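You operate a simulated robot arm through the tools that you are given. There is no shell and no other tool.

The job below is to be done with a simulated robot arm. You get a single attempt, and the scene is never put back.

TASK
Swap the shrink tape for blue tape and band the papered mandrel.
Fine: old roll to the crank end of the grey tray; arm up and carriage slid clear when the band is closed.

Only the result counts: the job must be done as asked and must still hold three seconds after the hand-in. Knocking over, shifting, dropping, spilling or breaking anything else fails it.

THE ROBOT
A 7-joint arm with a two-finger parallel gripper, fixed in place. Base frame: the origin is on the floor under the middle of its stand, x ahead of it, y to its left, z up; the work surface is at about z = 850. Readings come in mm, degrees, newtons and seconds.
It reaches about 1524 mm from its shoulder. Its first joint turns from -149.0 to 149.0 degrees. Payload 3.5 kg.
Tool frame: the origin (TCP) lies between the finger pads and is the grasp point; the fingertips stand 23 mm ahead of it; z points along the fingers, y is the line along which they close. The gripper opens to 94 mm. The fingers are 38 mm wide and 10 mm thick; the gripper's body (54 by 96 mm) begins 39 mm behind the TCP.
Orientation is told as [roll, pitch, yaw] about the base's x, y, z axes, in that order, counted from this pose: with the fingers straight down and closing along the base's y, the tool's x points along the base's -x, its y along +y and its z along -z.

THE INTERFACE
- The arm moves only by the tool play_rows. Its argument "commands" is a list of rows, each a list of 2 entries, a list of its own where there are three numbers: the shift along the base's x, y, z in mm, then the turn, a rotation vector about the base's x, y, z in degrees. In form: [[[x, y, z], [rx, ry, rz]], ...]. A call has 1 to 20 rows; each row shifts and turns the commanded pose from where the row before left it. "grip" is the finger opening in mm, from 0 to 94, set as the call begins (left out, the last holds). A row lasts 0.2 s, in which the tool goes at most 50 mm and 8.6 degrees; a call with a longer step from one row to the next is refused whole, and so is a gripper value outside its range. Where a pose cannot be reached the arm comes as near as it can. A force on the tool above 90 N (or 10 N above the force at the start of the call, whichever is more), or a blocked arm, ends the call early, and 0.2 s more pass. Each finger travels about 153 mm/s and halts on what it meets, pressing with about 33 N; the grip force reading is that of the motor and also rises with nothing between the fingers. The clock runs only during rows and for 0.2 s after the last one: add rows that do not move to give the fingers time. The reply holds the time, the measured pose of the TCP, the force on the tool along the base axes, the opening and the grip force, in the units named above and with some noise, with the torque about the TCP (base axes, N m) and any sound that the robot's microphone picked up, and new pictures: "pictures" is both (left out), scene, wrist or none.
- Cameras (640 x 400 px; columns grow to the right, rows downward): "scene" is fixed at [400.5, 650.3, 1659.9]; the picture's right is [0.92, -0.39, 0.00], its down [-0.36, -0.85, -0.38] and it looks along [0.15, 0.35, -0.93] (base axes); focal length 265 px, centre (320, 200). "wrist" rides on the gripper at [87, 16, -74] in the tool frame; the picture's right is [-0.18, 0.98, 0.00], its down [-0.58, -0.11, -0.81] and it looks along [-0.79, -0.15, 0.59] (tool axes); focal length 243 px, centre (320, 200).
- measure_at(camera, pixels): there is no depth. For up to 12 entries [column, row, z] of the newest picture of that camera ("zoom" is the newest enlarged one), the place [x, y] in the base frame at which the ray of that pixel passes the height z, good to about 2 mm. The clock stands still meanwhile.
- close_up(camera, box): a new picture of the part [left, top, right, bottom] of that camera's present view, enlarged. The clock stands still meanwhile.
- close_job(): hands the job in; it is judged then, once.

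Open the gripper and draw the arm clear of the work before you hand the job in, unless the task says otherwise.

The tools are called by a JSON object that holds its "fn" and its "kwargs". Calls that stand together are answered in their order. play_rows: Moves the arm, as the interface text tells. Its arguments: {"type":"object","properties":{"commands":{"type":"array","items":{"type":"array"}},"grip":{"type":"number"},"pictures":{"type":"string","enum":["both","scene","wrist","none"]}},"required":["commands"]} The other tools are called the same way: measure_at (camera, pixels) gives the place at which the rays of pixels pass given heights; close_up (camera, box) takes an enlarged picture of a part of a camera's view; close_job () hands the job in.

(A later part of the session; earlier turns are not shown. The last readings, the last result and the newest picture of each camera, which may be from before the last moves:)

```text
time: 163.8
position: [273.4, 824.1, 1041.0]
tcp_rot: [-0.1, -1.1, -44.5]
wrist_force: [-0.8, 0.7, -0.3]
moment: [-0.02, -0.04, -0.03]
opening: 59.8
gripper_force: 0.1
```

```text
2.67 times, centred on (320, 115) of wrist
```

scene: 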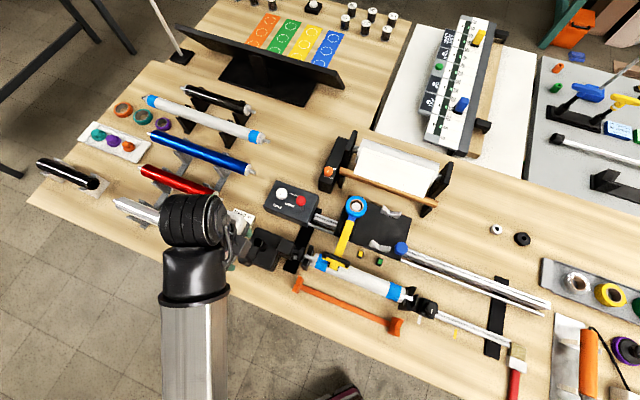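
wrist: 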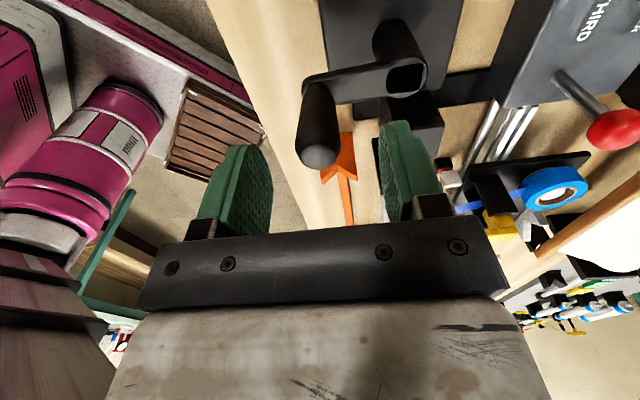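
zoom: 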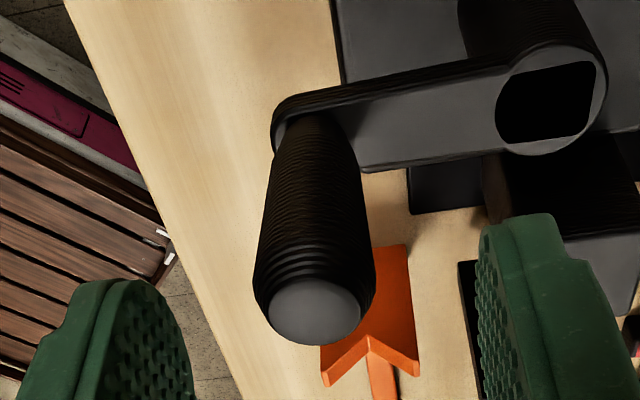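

The grip top (318,155) is right below the TCP (expected (320,154)). I descend 40 mm and close.

{"fn": "play_rows", "kwargs": {"commands": [[[0, 0, -8], [0, 0, 0]], [[0, 0, -12], [0, 0, 0]], [[0, 0, -12], [0, 0, 0]], [[0, 0, -6], [0, 0, 0]], [[0, 0, -2], [0, 0, 0]], [[0, 0, 0], [0, 0, 0]]], "pictures": "none"}}

{"fn": "play_rows", "kwargs": {"commands": [[[0, 0, 0], [0, 0, 0]], [[0, 0, 0], [0, 0, 0]], [[0, 0, 0], [0, 0, 0]]], "grip": 10, "pictures": "wrist"}}

```text
time: 165.2
position: [273.6, 826.2, 1002.6]
tcp_rot: [-0.1, -1.1, -44.5]
wrist_force: [0.1, 0.4, 0.3]
moment: [0.02, -0.02, 0.01]
opening: 59.9
gripper_force: 0.0
```

```text
time: 166.0
position: [271.9, 823.8, 1000.9]
tcp_rot: [-0.3, -1.1, -44.5]
wrist_force: [-24.7, -24.5, -8.5]
moment: [0.78, -0.46, -0.05]
opening: 22.6
gripper_force: 45.1
```

wrist: 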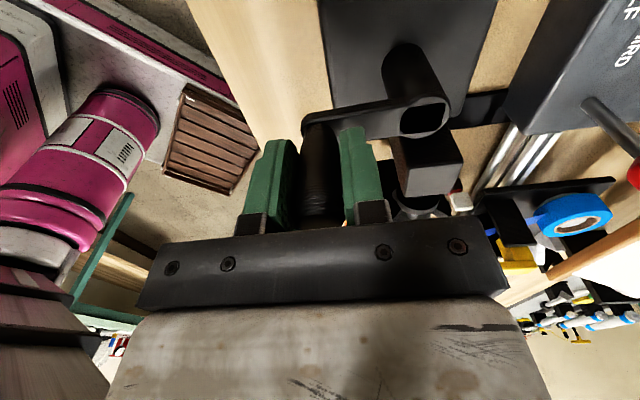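

Held (22.6 mm), but a −35 N pull along v shows the grip is a few mm nearer −v; I shift the tool to relax it.

{"fn": "play_rows", "kwargs": {"commands": [[[-1.2, -1.2, 0], [0, 0, 0]], [[-1.2, -1.2, 0], [0, 0, 0]], [[0, 0, 0], [0, 0, 0]]], "pictures": "none"}}

```text
time: 166.8
position: [271.2, 824.6, 1001.4]
tcp_rot: [0.0, -1.0, -44.6]
wrist_force: [-15.0, -14.8, -19.6]
moment: [0.34, -0.33, 0.01]
opening: 22.8
gripper_force: 45.7
```

Still −21 N along v and −20 N in z; I relax a bit further in both.

{"fn": "play_rows", "kwargs": {"commands": [[[-1.2, -1.2, -1], [0, 0, 0]], [[-0.7, -0.7, -1], [0, 0, 0]], [[0, 0, 0], [0, 0, 0]]], "pictures": "none"}}

```text
time: 167.6
position: [273.0, 822.6, 1001.8]
tcp_rot: [0.1, -1.0, -44.5]
wrist_force: [8.8, 8.5, 26.6]
moment: [-0.57, -0.23, 0.0]
opening: 22.7
gripper_force: 44.7
```

Slightly overshot; I correct back a little.

{"fn": "play_rows", "kwargs": {"commands": [[[0.5, 0.5, 1], [0, 0, 0]], [[0, 0, 0], [0, 0, 0]]], "pictures": "none"}}

```text
time: 168.2
position: [272.3, 823.0, 1000.5]
tcp_rot: [0.0, -0.9, -44.6]
wrist_force: [13.9, 13.1, 32.7]
moment: [-0.23, 0.26, -0.02]
opening: 22.7
gripper_force: 44.5
```

I wait a moment and re-read the forces.

{"fn": "play_rows", "kwargs": {"commands": [[[0, 0, 0], [0, 0, 0]], [[0, 0, 0], [0, 0, 0]], [[0, 0, 0], [0, 0, 0]]], "pictures": "none"}}

```text
time: 169.0
position: [272.8, 822.7, 1000.9]
tcp_rot: [0.1, -0.9, -44.6]
wrist_force: [20.4, 21.3, 37.8]
moment: [-0.43, 0.31, 0.03]
opening: 22.7
gripper_force: 45.1
```

The force creeps (the controller keeps integrating), so I move the command in the relieving direction: +v and up.

{"fn": "play_rows", "kwargs": {"commands": [[[0.8, 0.8, 1], [0, 0, 0]], [[0, 0, 0], [0, 0, 0]], [[0, 0, 0], [0, 0, 0]]], "pictures": "none"}}

```text
time: 169.8
position: [271.6, 823.1, 1001.1]
tcp_rot: [-0.1, -0.9, -44.5]
wrist_force: [19.6, 19.5, 21.0]
moment: [-0.37, 0.38, 0.03]
opening: 22.6
gripper_force: 44.5
```

{"fn": "play_rows", "kwargs": {"commands": [[[0.7, 0.7, 0.7], [0, 0, 0]], [[0, 0, 0], [0, 0, 0]], [[0, 0, 0], [0, 0, 0]]], "pictures": "none"}}

```text
time: 170.6
position: [272.3, 821.8, 1000.9]
tcp_rot: [-0.2, -1.0, -44.5]
wrist_force: [12.1, 13.3, 2.9]
moment: [0.04, 0.5, 0.02]
opening: 22.3
gripper_force: 44.6
```

Forces are settling; grip centre is ≈ (272,822.5), so the crank radius is ≈57 mm about (311.5,864). I try the first 20° counter-clockwise gently and observe.

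{"fn": "play_rows", "kwargs": {"commands": [[[3.8, -3.3, 0], [0, 0, 0]], [[4.0, -2.9, 0], [0, 0, 0]], [[4.3, -2.5, 0], [0, 0, 0]], [[4.5, -2.2, 0], [0, 0, 0]], [[0, 0, 0], [0, 0, 0]]], "pictures": "both"}}

{"fn": "close_up", "kwargs": {"camera": "scene", "box": [300, 200, 430, 300]}}

```text
time: 171.8
position: [288.4, 812.3, 1000.8]
tcp_rot: [-0.4, -1.0, -44.5]
wrist_force: [1.4, 4.4, -37.9]
moment: [0.0, 0.17, 0.01]
opening: 22.7
gripper_force: 45.2
```

scene: 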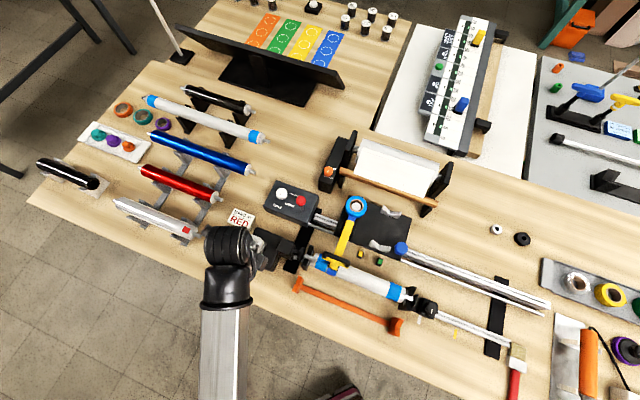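
wrist: 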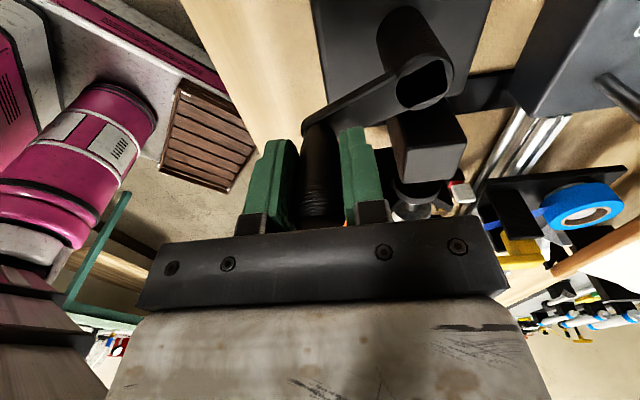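

```text
4.00 times, centred on (365, 250) of scene
```

zoom: 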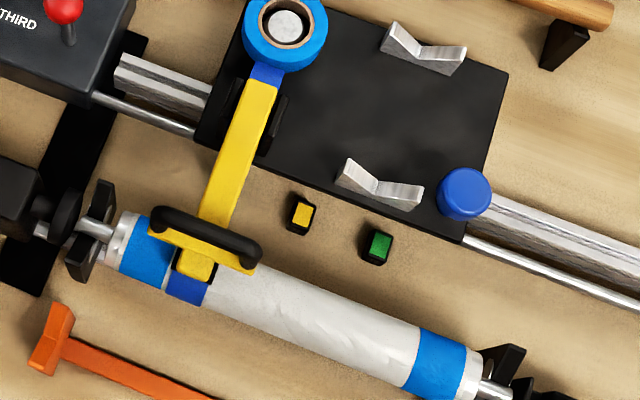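

It works: a new dark-blue patch appears at (185,290) of the zoom, right under the arm on the mandrel. I continue counter-clockwise for 60°, lowering the tool 1 mm to relieve the z pull.

{"fn": "play_rows", "kwargs": {"commands": [[[5.59, -2.08, -0.5], [0, 0, 0]], [[5.78, -1.48, -0.5], [0, 0, 0]], [[5.9, -0.87, 0], [0, 0, 0]], [[5.96, -0.25, 0], [0, 0, 0]], [[5.95, 0.37, 0], [0, 0, 0]], [[5.88, 1.0, 0], [0, 0, 0]], [[5.75, 1.6, 0], [0, 0, 0]], [[5.55, 2.2, 0], [0, 0, 0]], [[5.29, 2.76, 0], [0, 0, 0]], [[4.97, 3.3, 0], [0, 0, 0]], [[0, 0, 0], [0, 0, 0]]], "pictures": "both"}}

{"fn": "close_up", "kwargs": {"camera": "scene", "box": [300, 200, 430, 300]}}

```text
time: 174.2
position: [345.4, 819.1, 1000.6]
tcp_rot: [-0.1, -0.9, -44.5]
wrist_force: [-0.9, 0.6, -27.9]
moment: [-0.2, -0.22, 0.0]
opening: 22.5
gripper_force: 44.7
```

scene: 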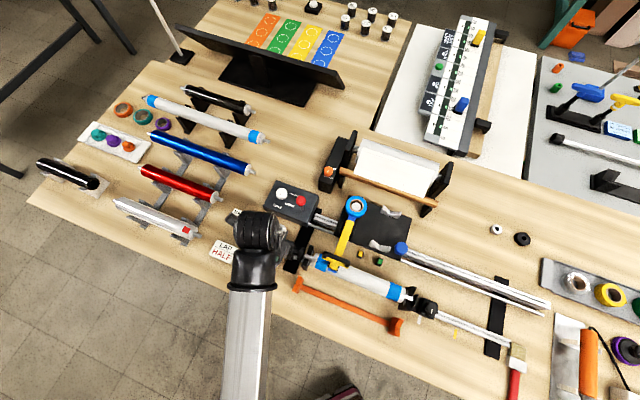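
wrist: 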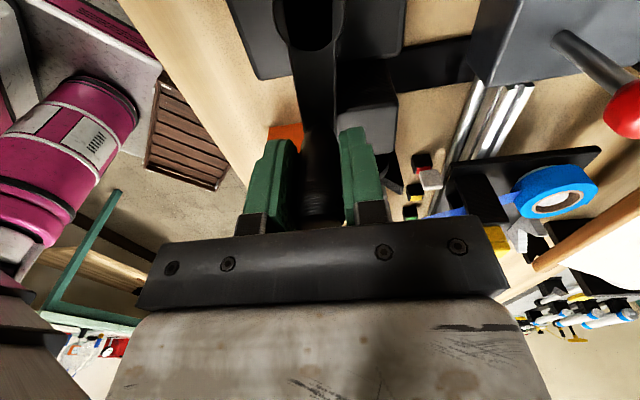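

```text
4.00 times, centred on (365, 250) of scene
```

zoom: 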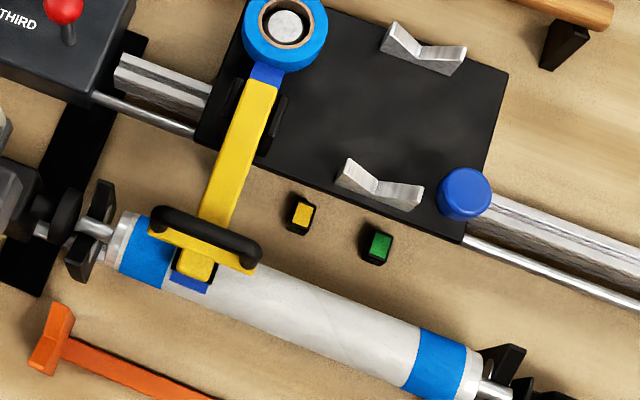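

I zoom further on the band area to see how it is growing.

{"fn": "close_up", "kwargs": {"camera": "scene", "box": [305, 245, 355, 280]}}

{"fn": "close_up", "kwargs": {"camera": "wrist", "box": [360, 120, 640, 260]}}

```text
11.43 times, centred on (330, 262) of scene
```

zoom: 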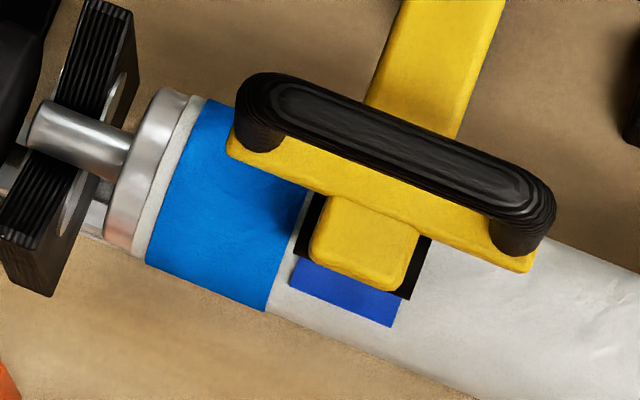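

```text
2.29 times, centred on (500, 190) of wrist
```

zoom: 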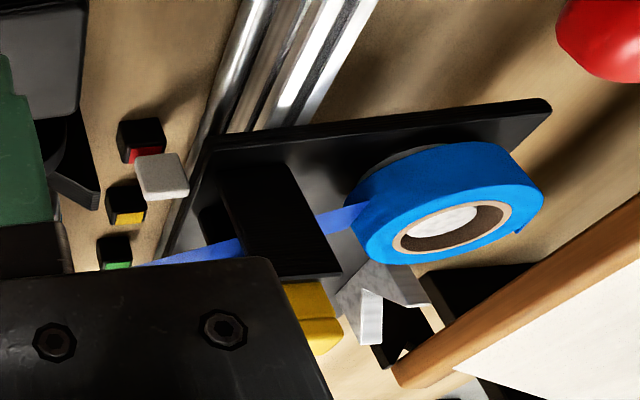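

The patch's free edge is higher than before, so I check direction and ratio: I turn a mere 6° more and compare textures.

{"fn": "close_up", "kwargs": {"camera": "scene", "box": [320, 250, 400, 300]}}

{"fn": "play_rows", "kwargs": {"commands": [[[4.6, 3.8, -0.5], [0, 0, 0]], [[0, 0, 0], [0, 0, 0]]], "pictures": "scene"}}

{"fn": "close_up", "kwargs": {"camera": "scene", "box": [320, 250, 400, 300]}}

{"fn": "close_up", "kwargs": {"camera": "scene", "box": [305, 245, 355, 280]}}

```text
8.00 times, centred on (360, 275) of scene
```

zoom: 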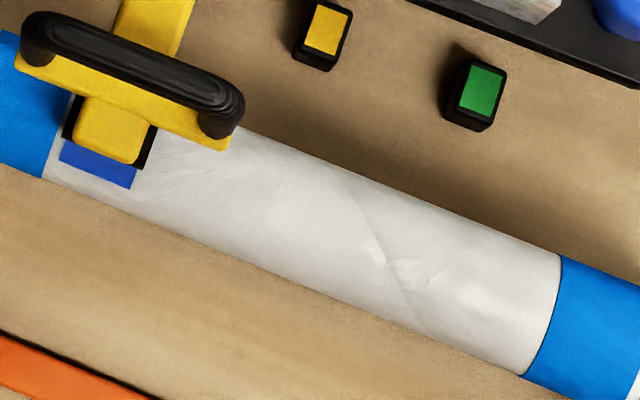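

```text
time: 174.8
position: [350.6, 824.7, 1002.4]
tcp_rot: [0.0, -0.9, -44.5]
wrist_force: [-3.1, 2.9, -10.0]
moment: [-0.13, -0.11, 0.02]
opening: 22.4
gripper_force: 45.0
```

scene: 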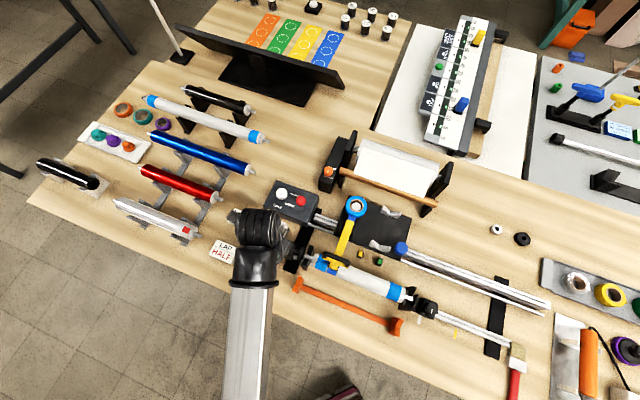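

```text
8.00 times, centred on (360, 275) of scene
```

zoom: 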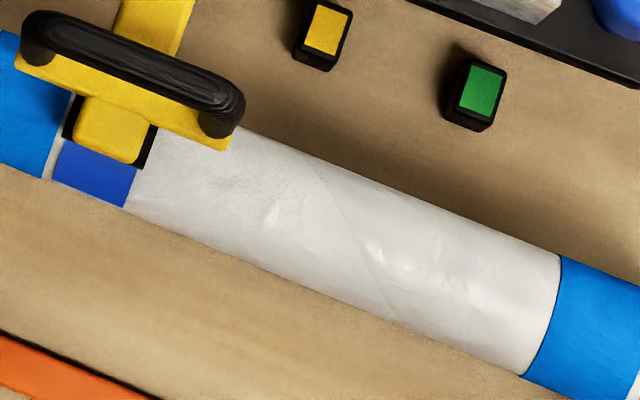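

```text
11.43 times, centred on (330, 262) of scene
```

zoom: 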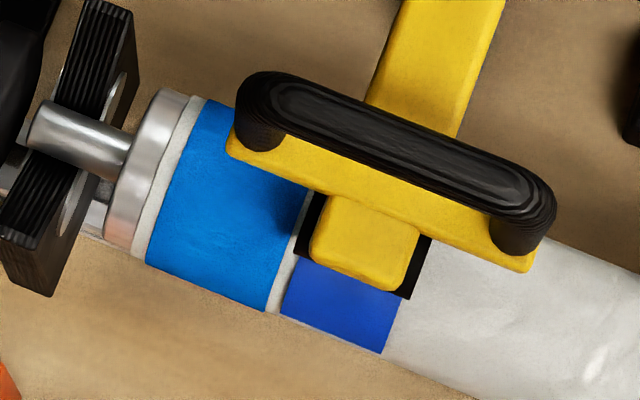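

The free edge moved down over the mandrel with this 6°, so the tape is being drawn on toward −v. I continue in small steps to understand the ratio.

{"fn": "play_rows", "kwargs": {"commands": [[[4.17, 4.26, 0], [0, 0, 0]], [[0, 0, 0], [0, 0, 0]]], "pictures": "scene"}}

{"fn": "close_up", "kwargs": {"camera": "scene", "box": [320, 250, 400, 300]}}

{"fn": "play_rows", "kwargs": {"commands": [[[3.71, 4.68, 0], [0, 0, 0]], [[0, 0, 0], [0, 0, 0]]], "pictures": "scene"}}

{"fn": "close_up", "kwargs": {"camera": "scene", "box": [320, 250, 400, 300]}}

```text
time: 175.4
position: [353.1, 829.3, 1000.9]
tcp_rot: [-0.1, -0.9, -44.4]
wrist_force: [-10.2, 8.5, 8.7]
moment: [-0.4, -0.44, -0.01]
opening: 22.6
gripper_force: 45.0
```

scene: 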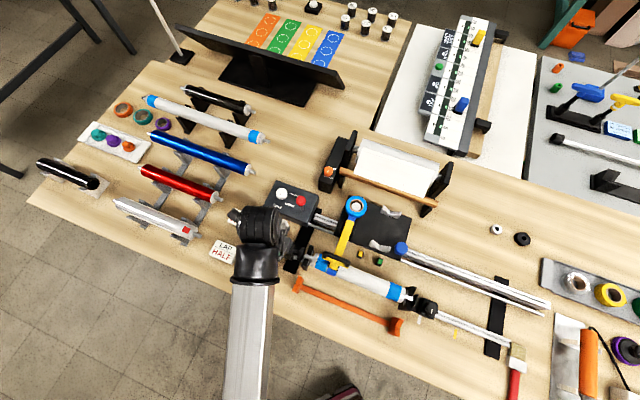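

```text
8.00 times, centred on (360, 275) of scene
```

zoom: 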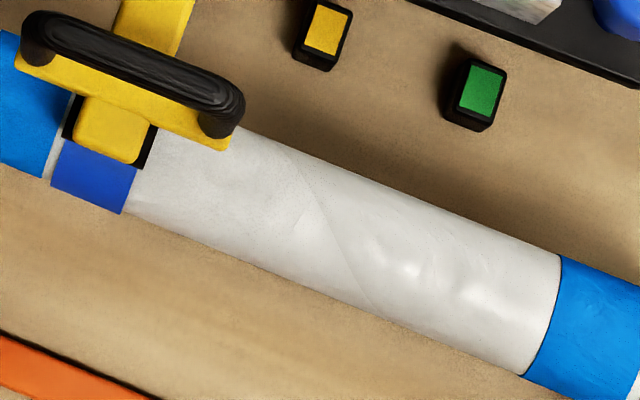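

```text
time: 176.0
position: [358.1, 833.7, 1000.5]
tcp_rot: [-0.1, -0.9, -44.4]
wrist_force: [-20.2, 12.1, 6.1]
moment: [-0.21, -0.37, 0.0]
opening: 22.5
gripper_force: 44.8
```

scene: 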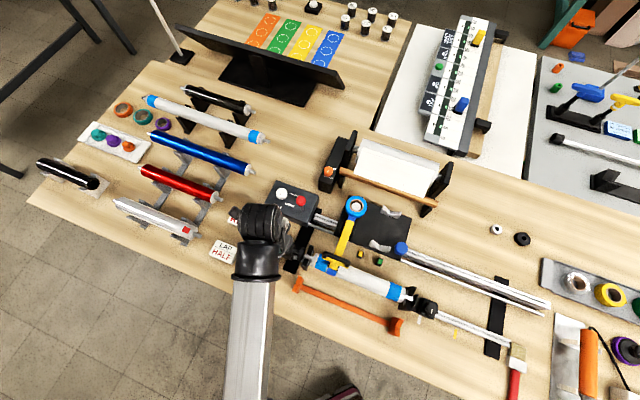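

```text
8.00 times, centred on (360, 275) of scene
```

zoom: 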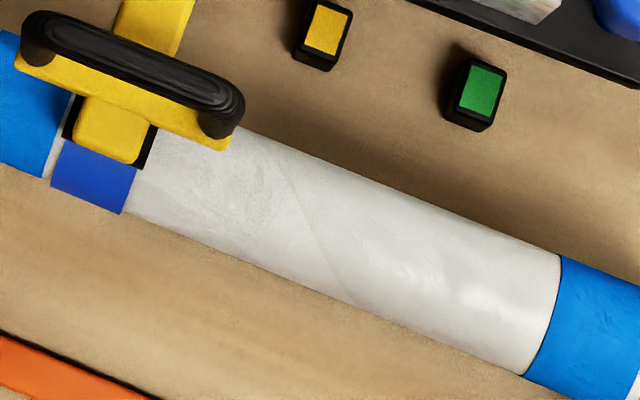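

The mandrel turns several times faster than the crank (textures shift ≈30° per 6° of crank). I release the crank and inspect the band from other sides before turning more.

{"fn": "play_rows", "kwargs": {"commands": [[[0, 0, 0], [0, 0, 0]], [[0, 0, 0], [0, 0, 0]], [[0, 0, 6], [0, 0, 0]], [[0, 0, 15], [0, 0, 0]], [[0, 0, 25], [0, 0, 0]], [[0, 0, 30], [0, 0, 0]], [[0, 0, 30], [0, 0, 0]], [[0, 0, 15], [0, 0, 0]], [[0, 0, 0], [0, 0, 0]]], "grip": 60, "pictures": "both"}}

{"fn": "close_up", "kwargs": {"camera": "scene", "box": [305, 245, 355, 280]}}

{"fn": "close_up", "kwargs": {"camera": "wrist", "box": [300, 0, 560, 220]}}

```text
time: 178.0
position: [356.3, 830.4, 1121.4]
tcp_rot: [-0.1, -1.0, -44.5]
wrist_force: [-0.2, 0.8, -0.2]
moment: [0.01, 0.01, 0.01]
opening: 60.1
gripper_force: 0.0
```

scene: 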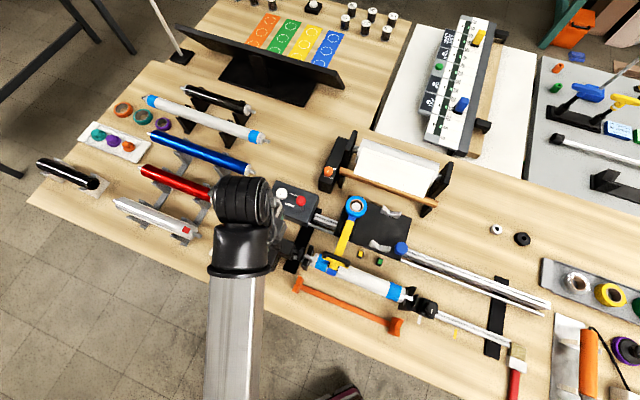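
wrist: 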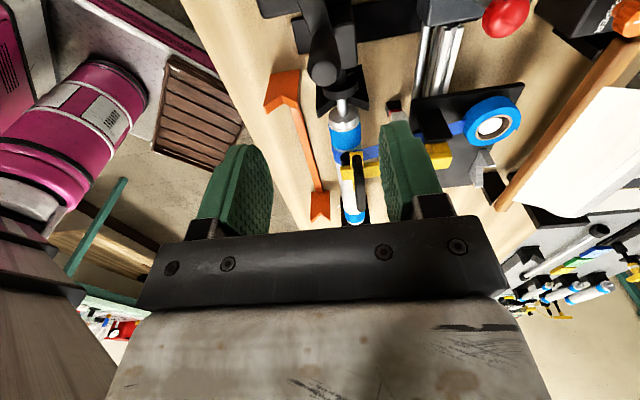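

```text
11.43 times, centred on (330, 262) of scene
```

zoom: 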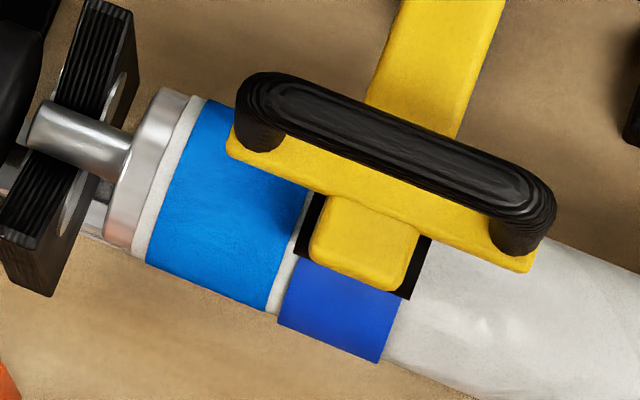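

```text
1.82 times, centred on (430, 110) of wrist
```

zoom: 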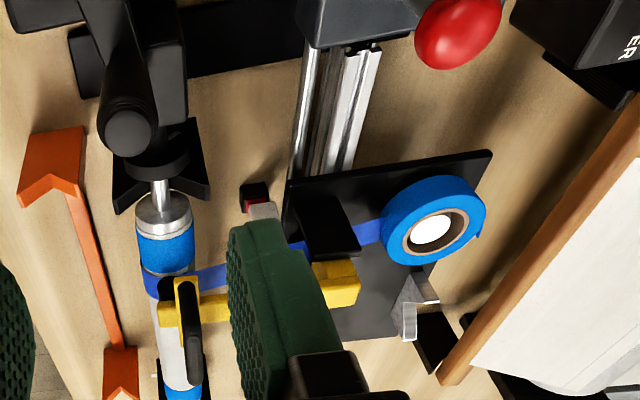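

I zoom the current wrist view on the band area.

{"fn": "close_up", "kwargs": {"camera": "wrist", "box": [315, 90, 415, 230]}}

{"fn": "close_up", "kwargs": {"camera": "wrist", "box": [310, 100, 390, 160]}}

```text
2.86 times, centred on (365, 160) of wrist
```

zoom: 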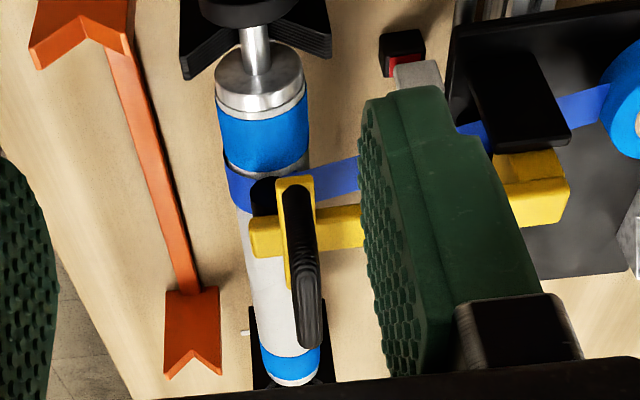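

```text
6.67 times, centred on (350, 130) of wrist
```

zoom: 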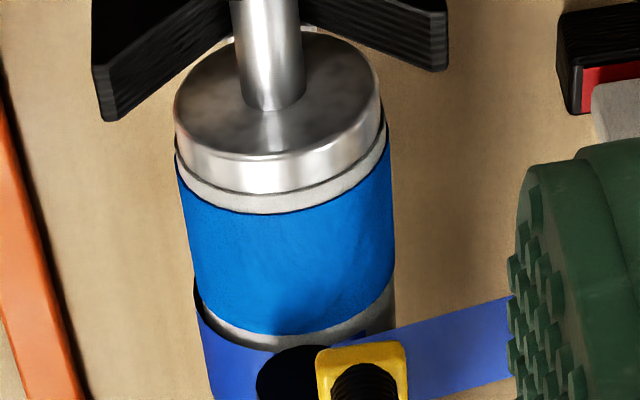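

The band so far covers the −v side only, not the back, so it isn't closed yet. I regrip the crank where I left it and continue slowly with frequent looks.

{"fn": "play_rows", "kwargs": {"commands": [[[0, 0, -15], [0, 0, 0]], [[0, 0, -25], [0, 0, 0]], [[0, 0, -25], [0, 0, 0]], [[0, 0, -15], [0, 0, 0]], [[0, 0, -4], [0, 0, 0]], [[0, 0, 0], [0, 0, 0]]], "pictures": "wrist"}}

{"fn": "close_up", "kwargs": {"camera": "wrist", "box": [220, 60, 420, 185]}}

```text
time: 179.4
position: [357.3, 831.5, 1036.4]
tcp_rot: [-0.1, -1.0, -44.6]
wrist_force: [0.5, 0.1, 0.1]
moment: [-0.03, -0.02, 0.0]
opening: 59.9
gripper_force: 0.2
```

wrist: 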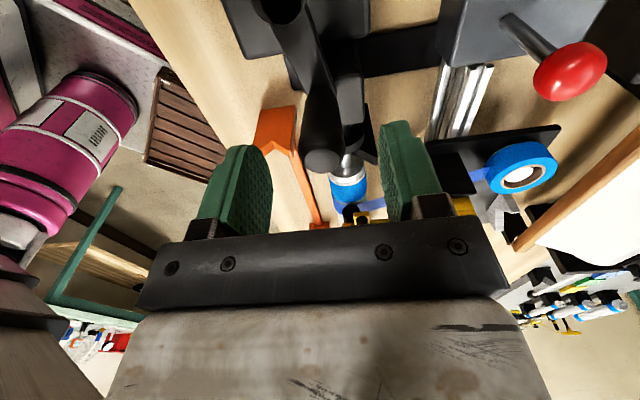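

```text
3.20 times, centred on (320, 122) of wrist
```

zoom: 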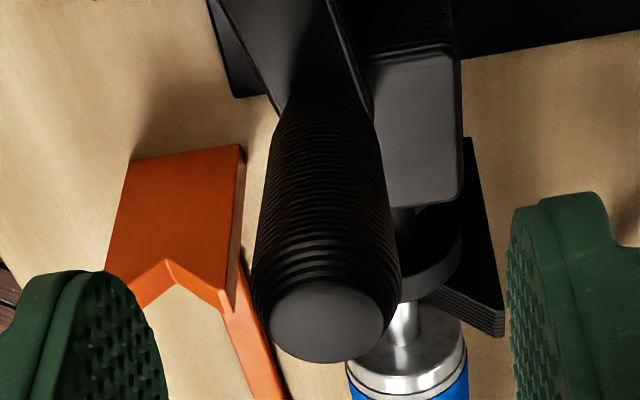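

The crank grip is centred under the tool. I go down and close again.

{"fn": "play_rows", "kwargs": {"commands": [[[0.3, 0.3, -10], [0, 0, 0]], [[0.3, 0.3, -14], [0, 0, 0]], [[0, 0, -9], [0, 0, 0]], [[0, 0, -2], [0, 0, 0]], [[0, 0, 0], [0, 0, 0]]], "pictures": "none"}}

{"fn": "play_rows", "kwargs": {"commands": [[[0, 0, 0], [0, 0, 0]], [[0, 0, 0], [0, 0, 0]]], "grip": 10, "pictures": "scene"}}

{"fn": "close_up", "kwargs": {"camera": "scene", "box": [305, 245, 355, 280]}}

```text
time: 180.6
position: [356.9, 833.2, 1001.1]
tcp_rot: [0.0, -1.0, -44.6]
wrist_force: [0.6, 0.7, -0.5]
moment: [0.0, -0.01, -0.01]
opening: 60.2
gripper_force: 0.0
```

```text
time: 181.2
position: [357.9, 831.1, 1000.9]
tcp_rot: [-0.2, -0.9, -44.5]
wrist_force: [0.6, -0.4, -1.0]
moment: [0.06, 0.05, 0.0]
opening: 22.6
gripper_force: 45.5
```

scene: 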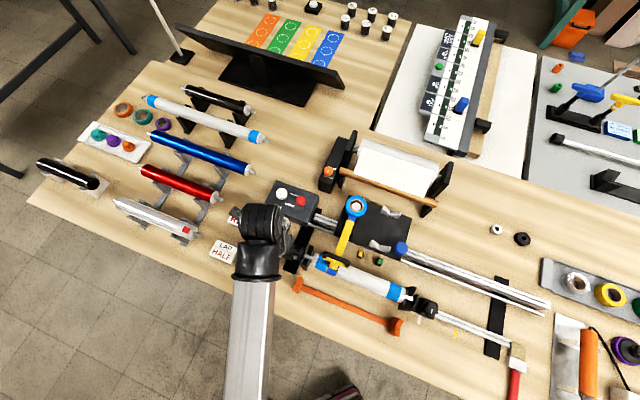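

```text
11.43 times, centred on (330, 262) of scene
```

zoom: 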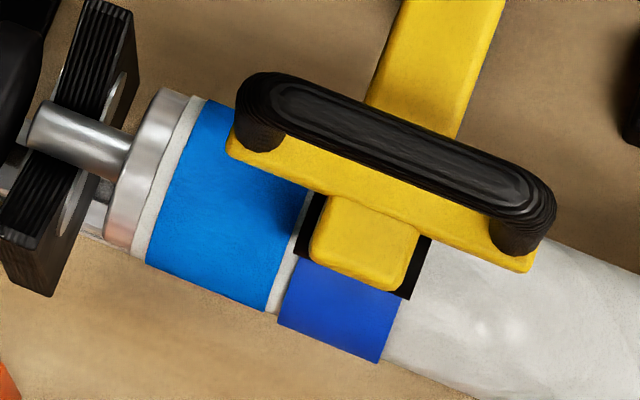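

Clean grip with no load. I turn another 12° slowly and look.

{"fn": "play_rows", "kwargs": {"commands": [[[1.6, 2.52, 0], [0, 0, 0]], [[1.6, 2.52, 0], [0, 0, 0]], [[1.33, 2.67, 0], [0, 0, 0]], [[1.32, 2.67, 0], [0, 0, 0]], [[0, 0, 0], [0, 0, 0]]], "pictures": "scene"}}

{"fn": "close_up", "kwargs": {"camera": "scene", "box": [305, 245, 385, 300]}}

{"fn": "play_rows", "kwargs": {"commands": [[[1.04, 2.8, 0], [0, 0, 0]], [[1.04, 2.79, 0], [0, 0, 0]], [[0.74, 2.89, 0], [0, 0, 0]], [[0.74, 2.89, 0], [0, 0, 0]], [[0, 0, 0], [0, 0, 0]]], "pictures": "scene"}}

{"fn": "close_up", "kwargs": {"camera": "scene", "box": [305, 245, 385, 300]}}

```text
time: 182.4
position: [362.4, 845.0, 1002.4]
tcp_rot: [-0.1, -1.0, -44.5]
wrist_force: [-1.4, 0.9, -35.2]
moment: [0.12, 0.05, 0.0]
opening: 22.5
gripper_force: 45.1
```

scene: 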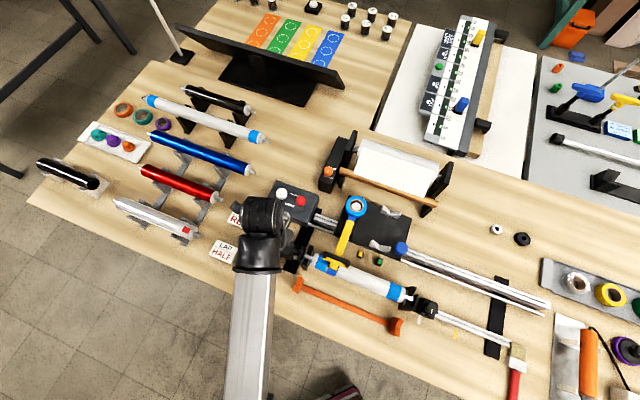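

```text
7.27 times, centred on (345, 272) of scene
```

zoom: 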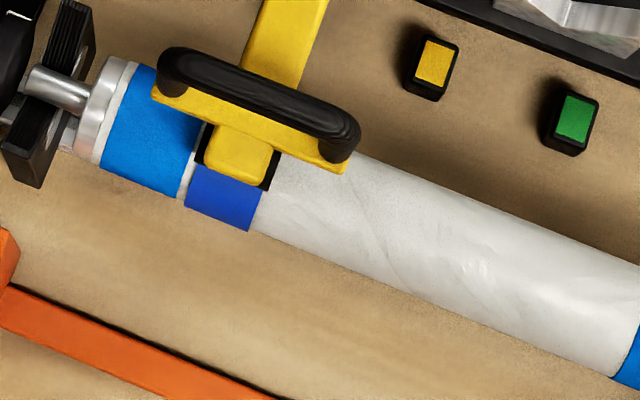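

```text
time: 183.6
position: [366.6, 856.4, 1003.1]
tcp_rot: [-0.1, -0.9, -44.5]
wrist_force: [-23.2, 2.2, -29.0]
moment: [-0.15, -0.65, 0.04]
opening: 22.7
gripper_force: 44.5
```

scene: 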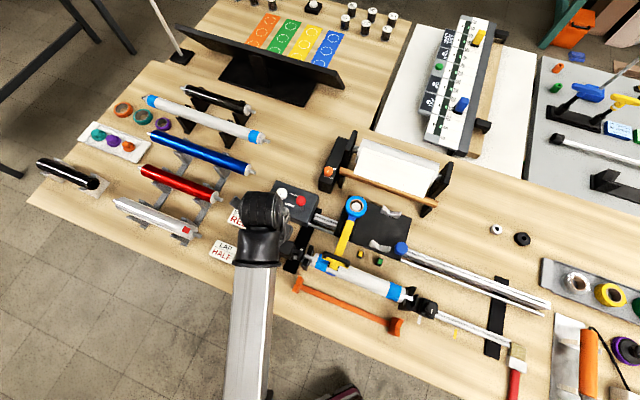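

```text
7.27 times, centred on (345, 272) of scene
```

zoom: 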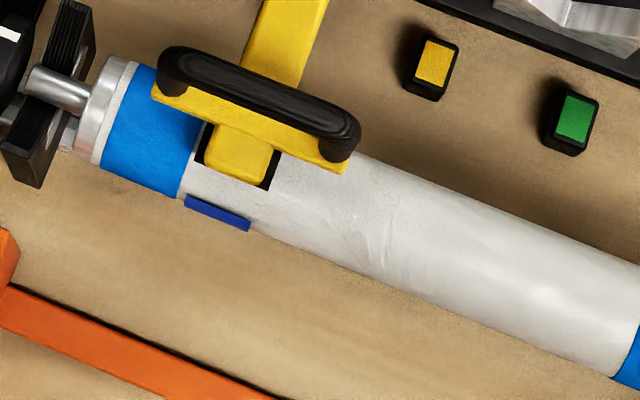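

The blue patch is a finite arc (~190°) that now travels around with the mandrel, so more turning is needed to see whether it keeps growing. I continue slowly, easing the z pull.

{"fn": "play_rows", "kwargs": {"commands": [[[0.2, 2.95, -0.8], [0, 0, 0]], [[0.2, 2.95, -0.7], [0, 0, 0]], [[-0.1, 2.98, 0], [0, 0, 0]], [[-0.1, 2.98, 0], [0, 0, 0]], [[0, 0, 0], [0, 0, 0]]], "pictures": "scene"}}

{"fn": "close_up", "kwargs": {"camera": "scene", "box": [305, 245, 385, 300]}}

{"fn": "play_rows", "kwargs": {"commands": [[[-0.3, 2.97, 0], [0, 0, 0]], [[-0.35, 2.97, 0], [0, 0, 0]], [[-0.5, 2.94, 0], [0, 0, 0]], [[-0.5, 2.94, 0], [0, 0, 0]], [[0, 0, 0], [0, 0, 0]]], "pictures": "scene"}}

{"fn": "close_up", "kwargs": {"camera": "scene", "box": [305, 245, 385, 300]}}

```text
time: 184.8
position: [367.1, 866.9, 1001.6]
tcp_rot: [-0.3, -0.9, -44.4]
wrist_force: [-34.6, -3.7, -6.2]
moment: [-0.04, -0.86, 0.05]
opening: 22.8
gripper_force: 44.3
```

scene: 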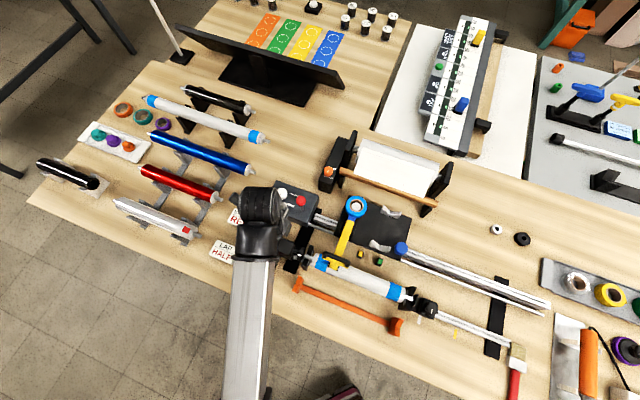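

```text
7.27 times, centred on (345, 272) of scene
```

zoom: 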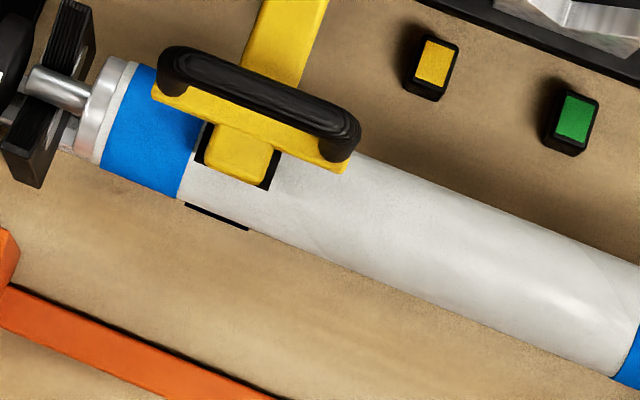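

```text
time: 186.0
position: [364.0, 878.0, 1002.5]
tcp_rot: [-0.3, -0.7, -44.5]
wrist_force: [-42.4, -14.2, -8.2]
moment: [0.34, -0.95, 0.06]
opening: 22.6
gripper_force: 44.8
```

scene: 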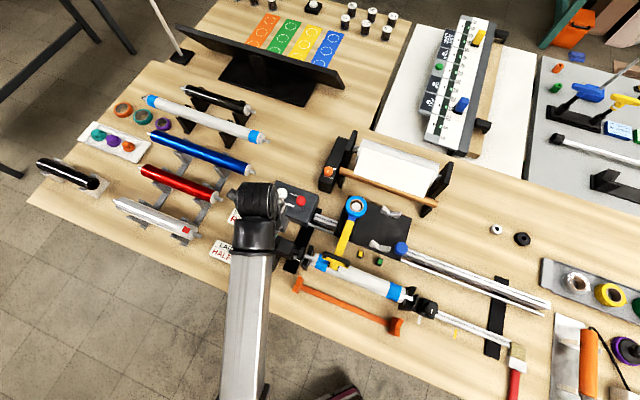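

```text
7.27 times, centred on (345, 272) of scene
```

zoom: 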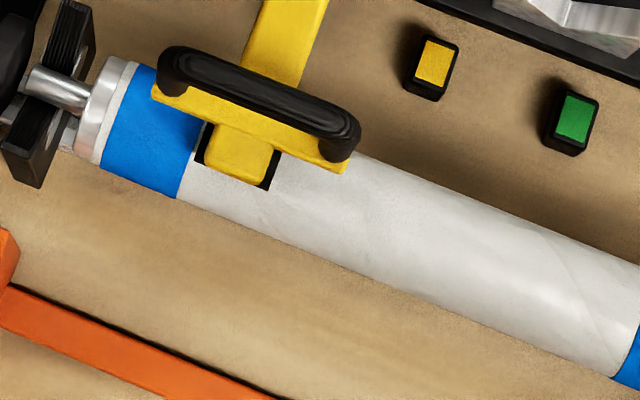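

The visible side is bare now, and forces show my circle is off; a refit gives centre (311.6,861.0), R≈54.3. I continue on the corrected circle in small steps.

{"fn": "play_rows", "kwargs": {"commands": [[[-2.8, 3.7, 0], [0, 0, 0]], [[-1.4, 2.5, 0], [0, 0, 0]], [[-1.2, 2.5, 0], [0, 0, 0]], [[-1.4, 2.55, 0], [0, 0, 0]], [[0, 0, 0], [0, 0, 0]]], "pictures": "scene"}}

{"fn": "close_up", "kwargs": {"camera": "scene", "box": [305, 245, 385, 300]}}

{"fn": "play_rows", "kwargs": {"commands": [[[-1.5, 2.4, 0], [0, 0, 0]], [[-1.6, 2.35, 0], [0, 0, 0]], [[-1.7, 2.2, 0], [0, 0, 0]], [[-1.8, 2.2, 0], [0, 0, 0]], [[0, 0, 0], [0, 0, 0]]], "pictures": "scene"}}

{"fn": "close_up", "kwargs": {"camera": "scene", "box": [305, 245, 385, 300]}}

```text
time: 187.2
position: [359.2, 890.0, 1001.1]
tcp_rot: [-0.1, -1.0, -44.6]
wrist_force: [-24.1, -13.9, 19.1]
moment: [0.49, -0.14, 0.05]
opening: 22.6
gripper_force: 45.3
```

scene: 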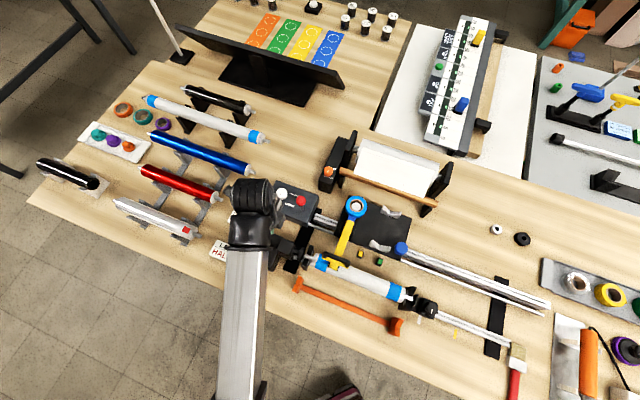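

```text
7.27 times, centred on (345, 272) of scene
```

zoom: 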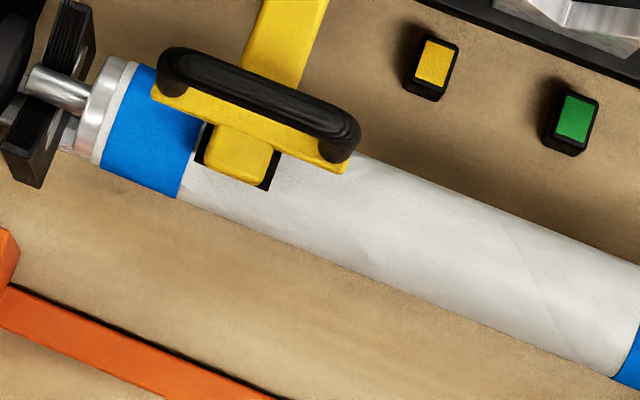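

```text
time: 188.4
position: [353.1, 898.5, 1002.8]
tcp_rot: [-0.2, -1.0, -44.6]
wrist_force: [-12.9, -11.7, -9.3]
moment: [0.12, -0.48, 0.03]
opening: 22.5
gripper_force: 45.4
```

scene: 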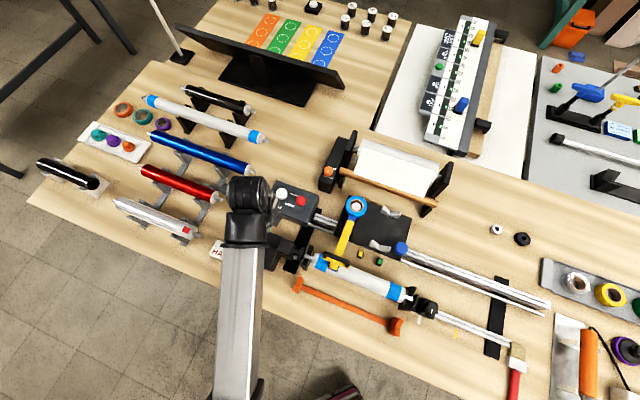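

```text
7.27 times, centred on (345, 272) of scene
```

zoom: 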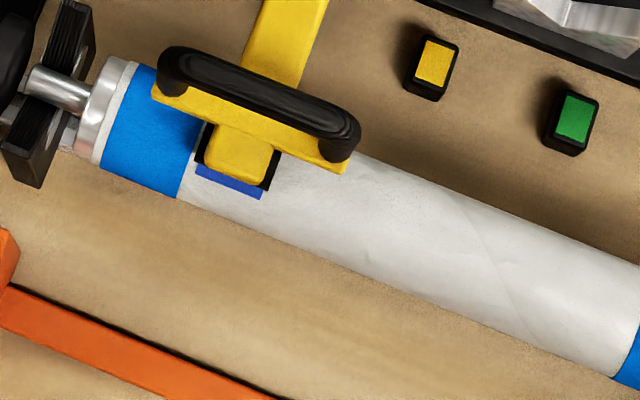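

The same arc reappears under the roller (its leading edge at (230,185)), so one crank turn equals several mandrel turns. I continue toward a full crank turn, watching for the ring to complete.

{"fn": "play_rows", "kwargs": {"commands": [[[-3.0, 1.0, 0], [0, 0, 0]], [[-3.0, 1.0, 0], [0, 0, 0]], [[-4.4, 3.5, 0], [0, 0, 0]], [[-4.7, 3.1, 0], [0, 0, 0]], [[-5.0, 2.5, 0], [0, 0, 0]], [[-5.3, 2.1, 0], [0, 0, 0]], [[0, 0, 0], [0, 0, 0]]], "pictures": "scene"}}

{"fn": "close_up", "kwargs": {"camera": "scene", "box": [305, 245, 385, 300]}}

```text
time: 190.0
position: [329.1, 913.7, 1002.2]
tcp_rot: [-0.1, -0.9, -44.4]
wrist_force: [6.6, 22.9, 4.0]
moment: [-0.58, 0.01, -0.06]
opening: 22.7
gripper_force: 45.4
```

scene: 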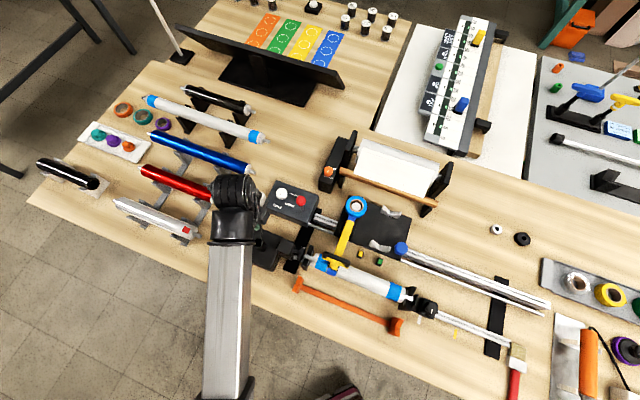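

```text
7.27 times, centred on (345, 272) of scene
```

zoom: 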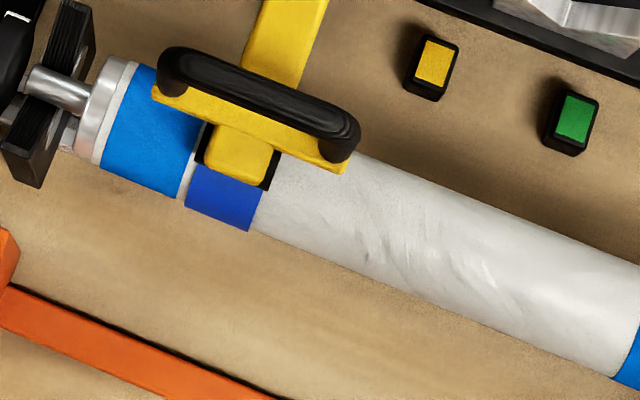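

The crank is at ~207°. I refit (centre (311.6,861.5), R≈55) and carry on another 36°, then check.

{"fn": "play_rows", "kwargs": {"commands": [[[-5.2, 3.1, 0], [0, 0, 0]], [[-5.7, 0.9, 0], [0, 0, 0]], [[-5.7, 0.3, 0], [0, 0, 0]], [[-5.7, -0.3, 0], [0, 0, 0]], [[-5.7, -0.9, 0], [0, 0, 0]], [[-5.6, -1.5, 0], [0, 0, 0]], [[0, 0, 0], [0, 0, 0]]], "pictures": "scene"}}

{"fn": "close_up", "kwargs": {"camera": "scene", "box": [305, 245, 385, 300]}}

{"fn": "play_rows", "kwargs": {"commands": [[[-5.4, -2.1, 0], [0, 0, 0]], [[-5.1, -2.6, 0], [0, 0, 0]], [[-4.8, -3.1, 0], [0, 0, 0]], [[0, 0, 0], [0, 0, 0]]], "pictures": "scene"}}

{"fn": "close_up", "kwargs": {"camera": "scene", "box": [305, 245, 385, 300]}}

```text
time: 191.6
position: [294.0, 912.7, 1002.4]
tcp_rot: [-0.1, -1.0, -44.6]
wrist_force: [-3.7, 7.1, 21.6]
moment: [-0.25, -0.17, 0.01]
opening: 22.5
gripper_force: 45.3
```

scene: 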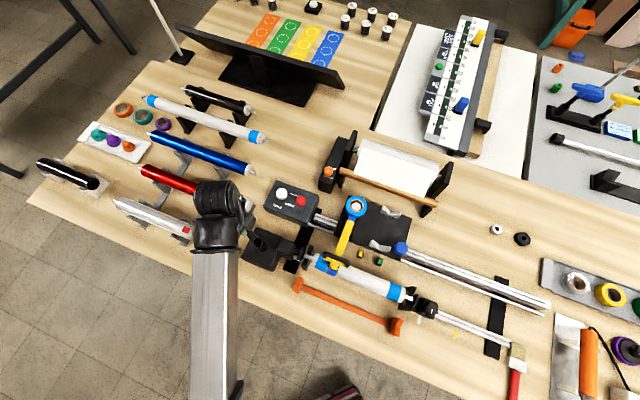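

```text
7.27 times, centred on (345, 272) of scene
```

zoom: 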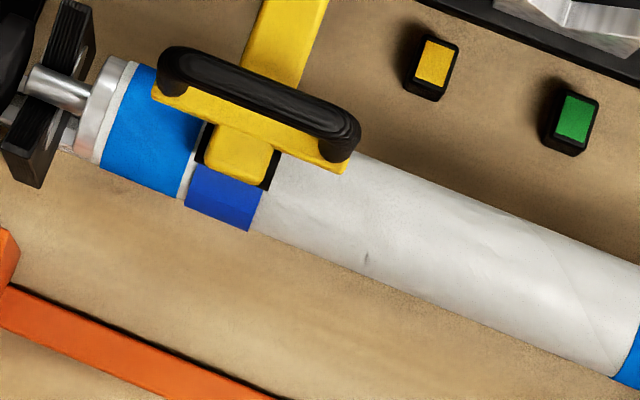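

```text
time: 192.6
position: [277.8, 904.8, 1001.9]
tcp_rot: [-0.2, -0.9, -44.6]
wrist_force: [-4.5, 5.0, 16.8]
moment: [-0.09, -0.11, -0.02]
opening: 22.5
gripper_force: 45.2
```

scene: 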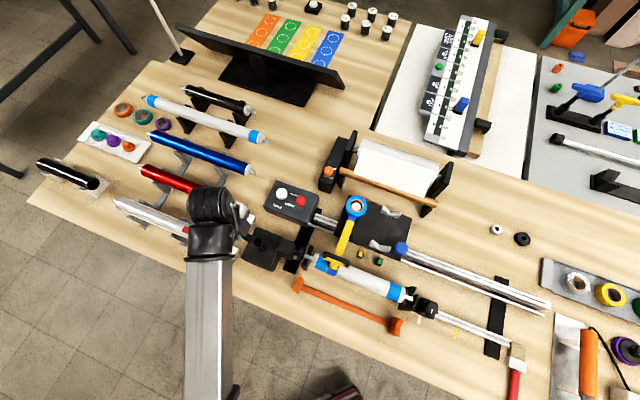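

```text
7.27 times, centred on (345, 272) of scene
```

zoom: 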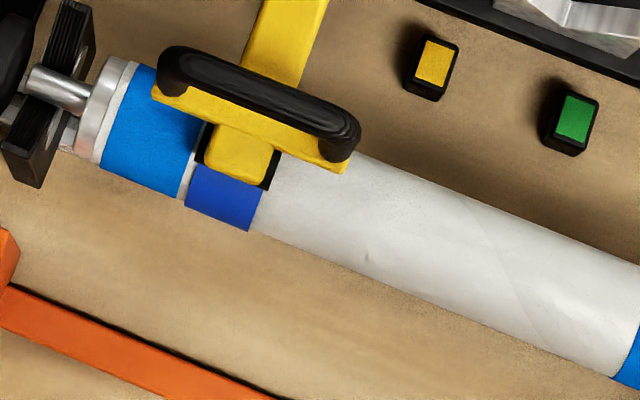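

The arc has clearly grown: at this phase it would have shown a gap before, but it is continuous now. I go on in 12° steps, checking for a gap.

{"fn": "play_rows", "kwargs": {"commands": [[[-4.5, -3.6, 0], [0, 0, 0]], [[-4.1, -4.1, 0], [0, 0, 0]], [[0, 0, 0], [0, 0, 0]]], "pictures": "scene"}}

{"fn": "close_up", "kwargs": {"camera": "scene", "box": [305, 245, 385, 300]}}

{"fn": "play_rows", "kwargs": {"commands": [[[-3.6, -4.5, 0], [0, 0, 0]], [[-3.1, -4.8, 0], [0, 0, 0]], [[0, 0, 0], [0, 0, 0]]], "pictures": "scene"}}

{"fn": "close_up", "kwargs": {"camera": "scene", "box": [305, 245, 385, 300]}}

```text
time: 193.4
position: [269.4, 897.0, 1002.3]
tcp_rot: [-0.1, -0.9, -44.5]
wrist_force: [-9.3, 7.5, 15.0]
moment: [-0.06, -0.11, 0.0]
opening: 22.7
gripper_force: 45.2
```

scene: 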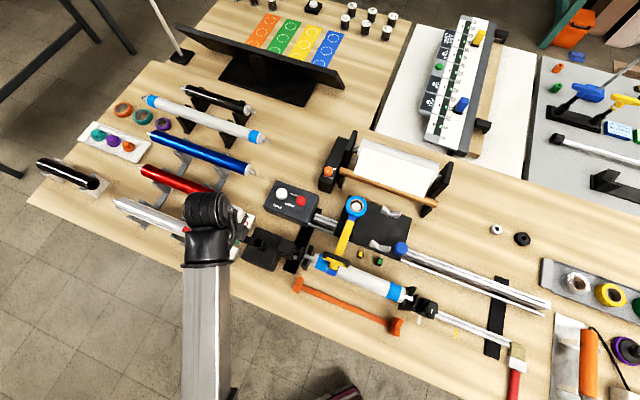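

```text
7.27 times, centred on (345, 272) of scene
```

zoom: 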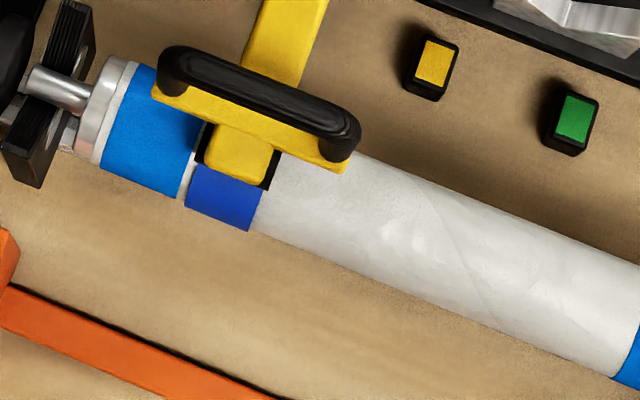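

```text
time: 194.2
position: [263.4, 887.1, 1001.9]
tcp_rot: [-0.1, -1.0, -44.6]
wrist_force: [-5.8, 1.8, 9.6]
moment: [0.39, 0.25, -0.01]
opening: 22.4
gripper_force: 44.3
```

scene: 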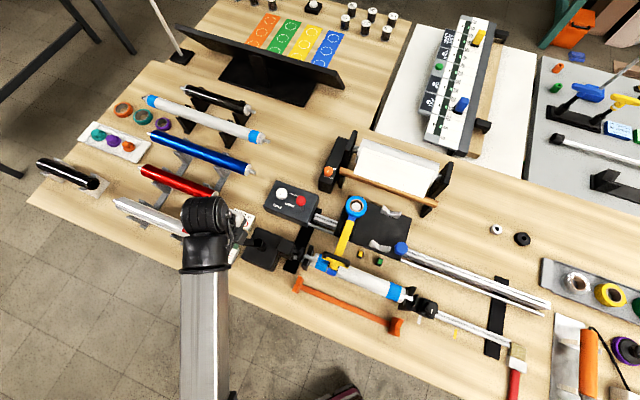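

```text
7.27 times, centred on (345, 272) of scene
```

zoom: 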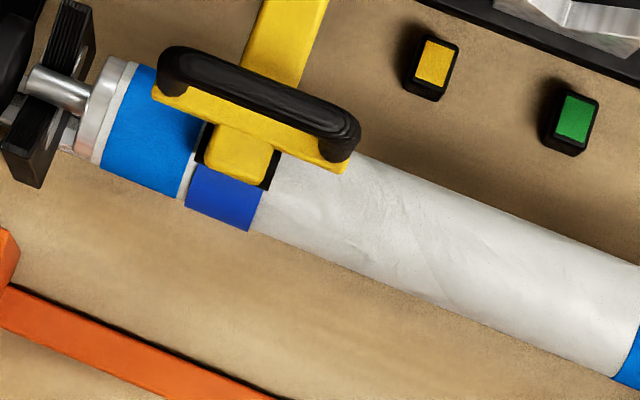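

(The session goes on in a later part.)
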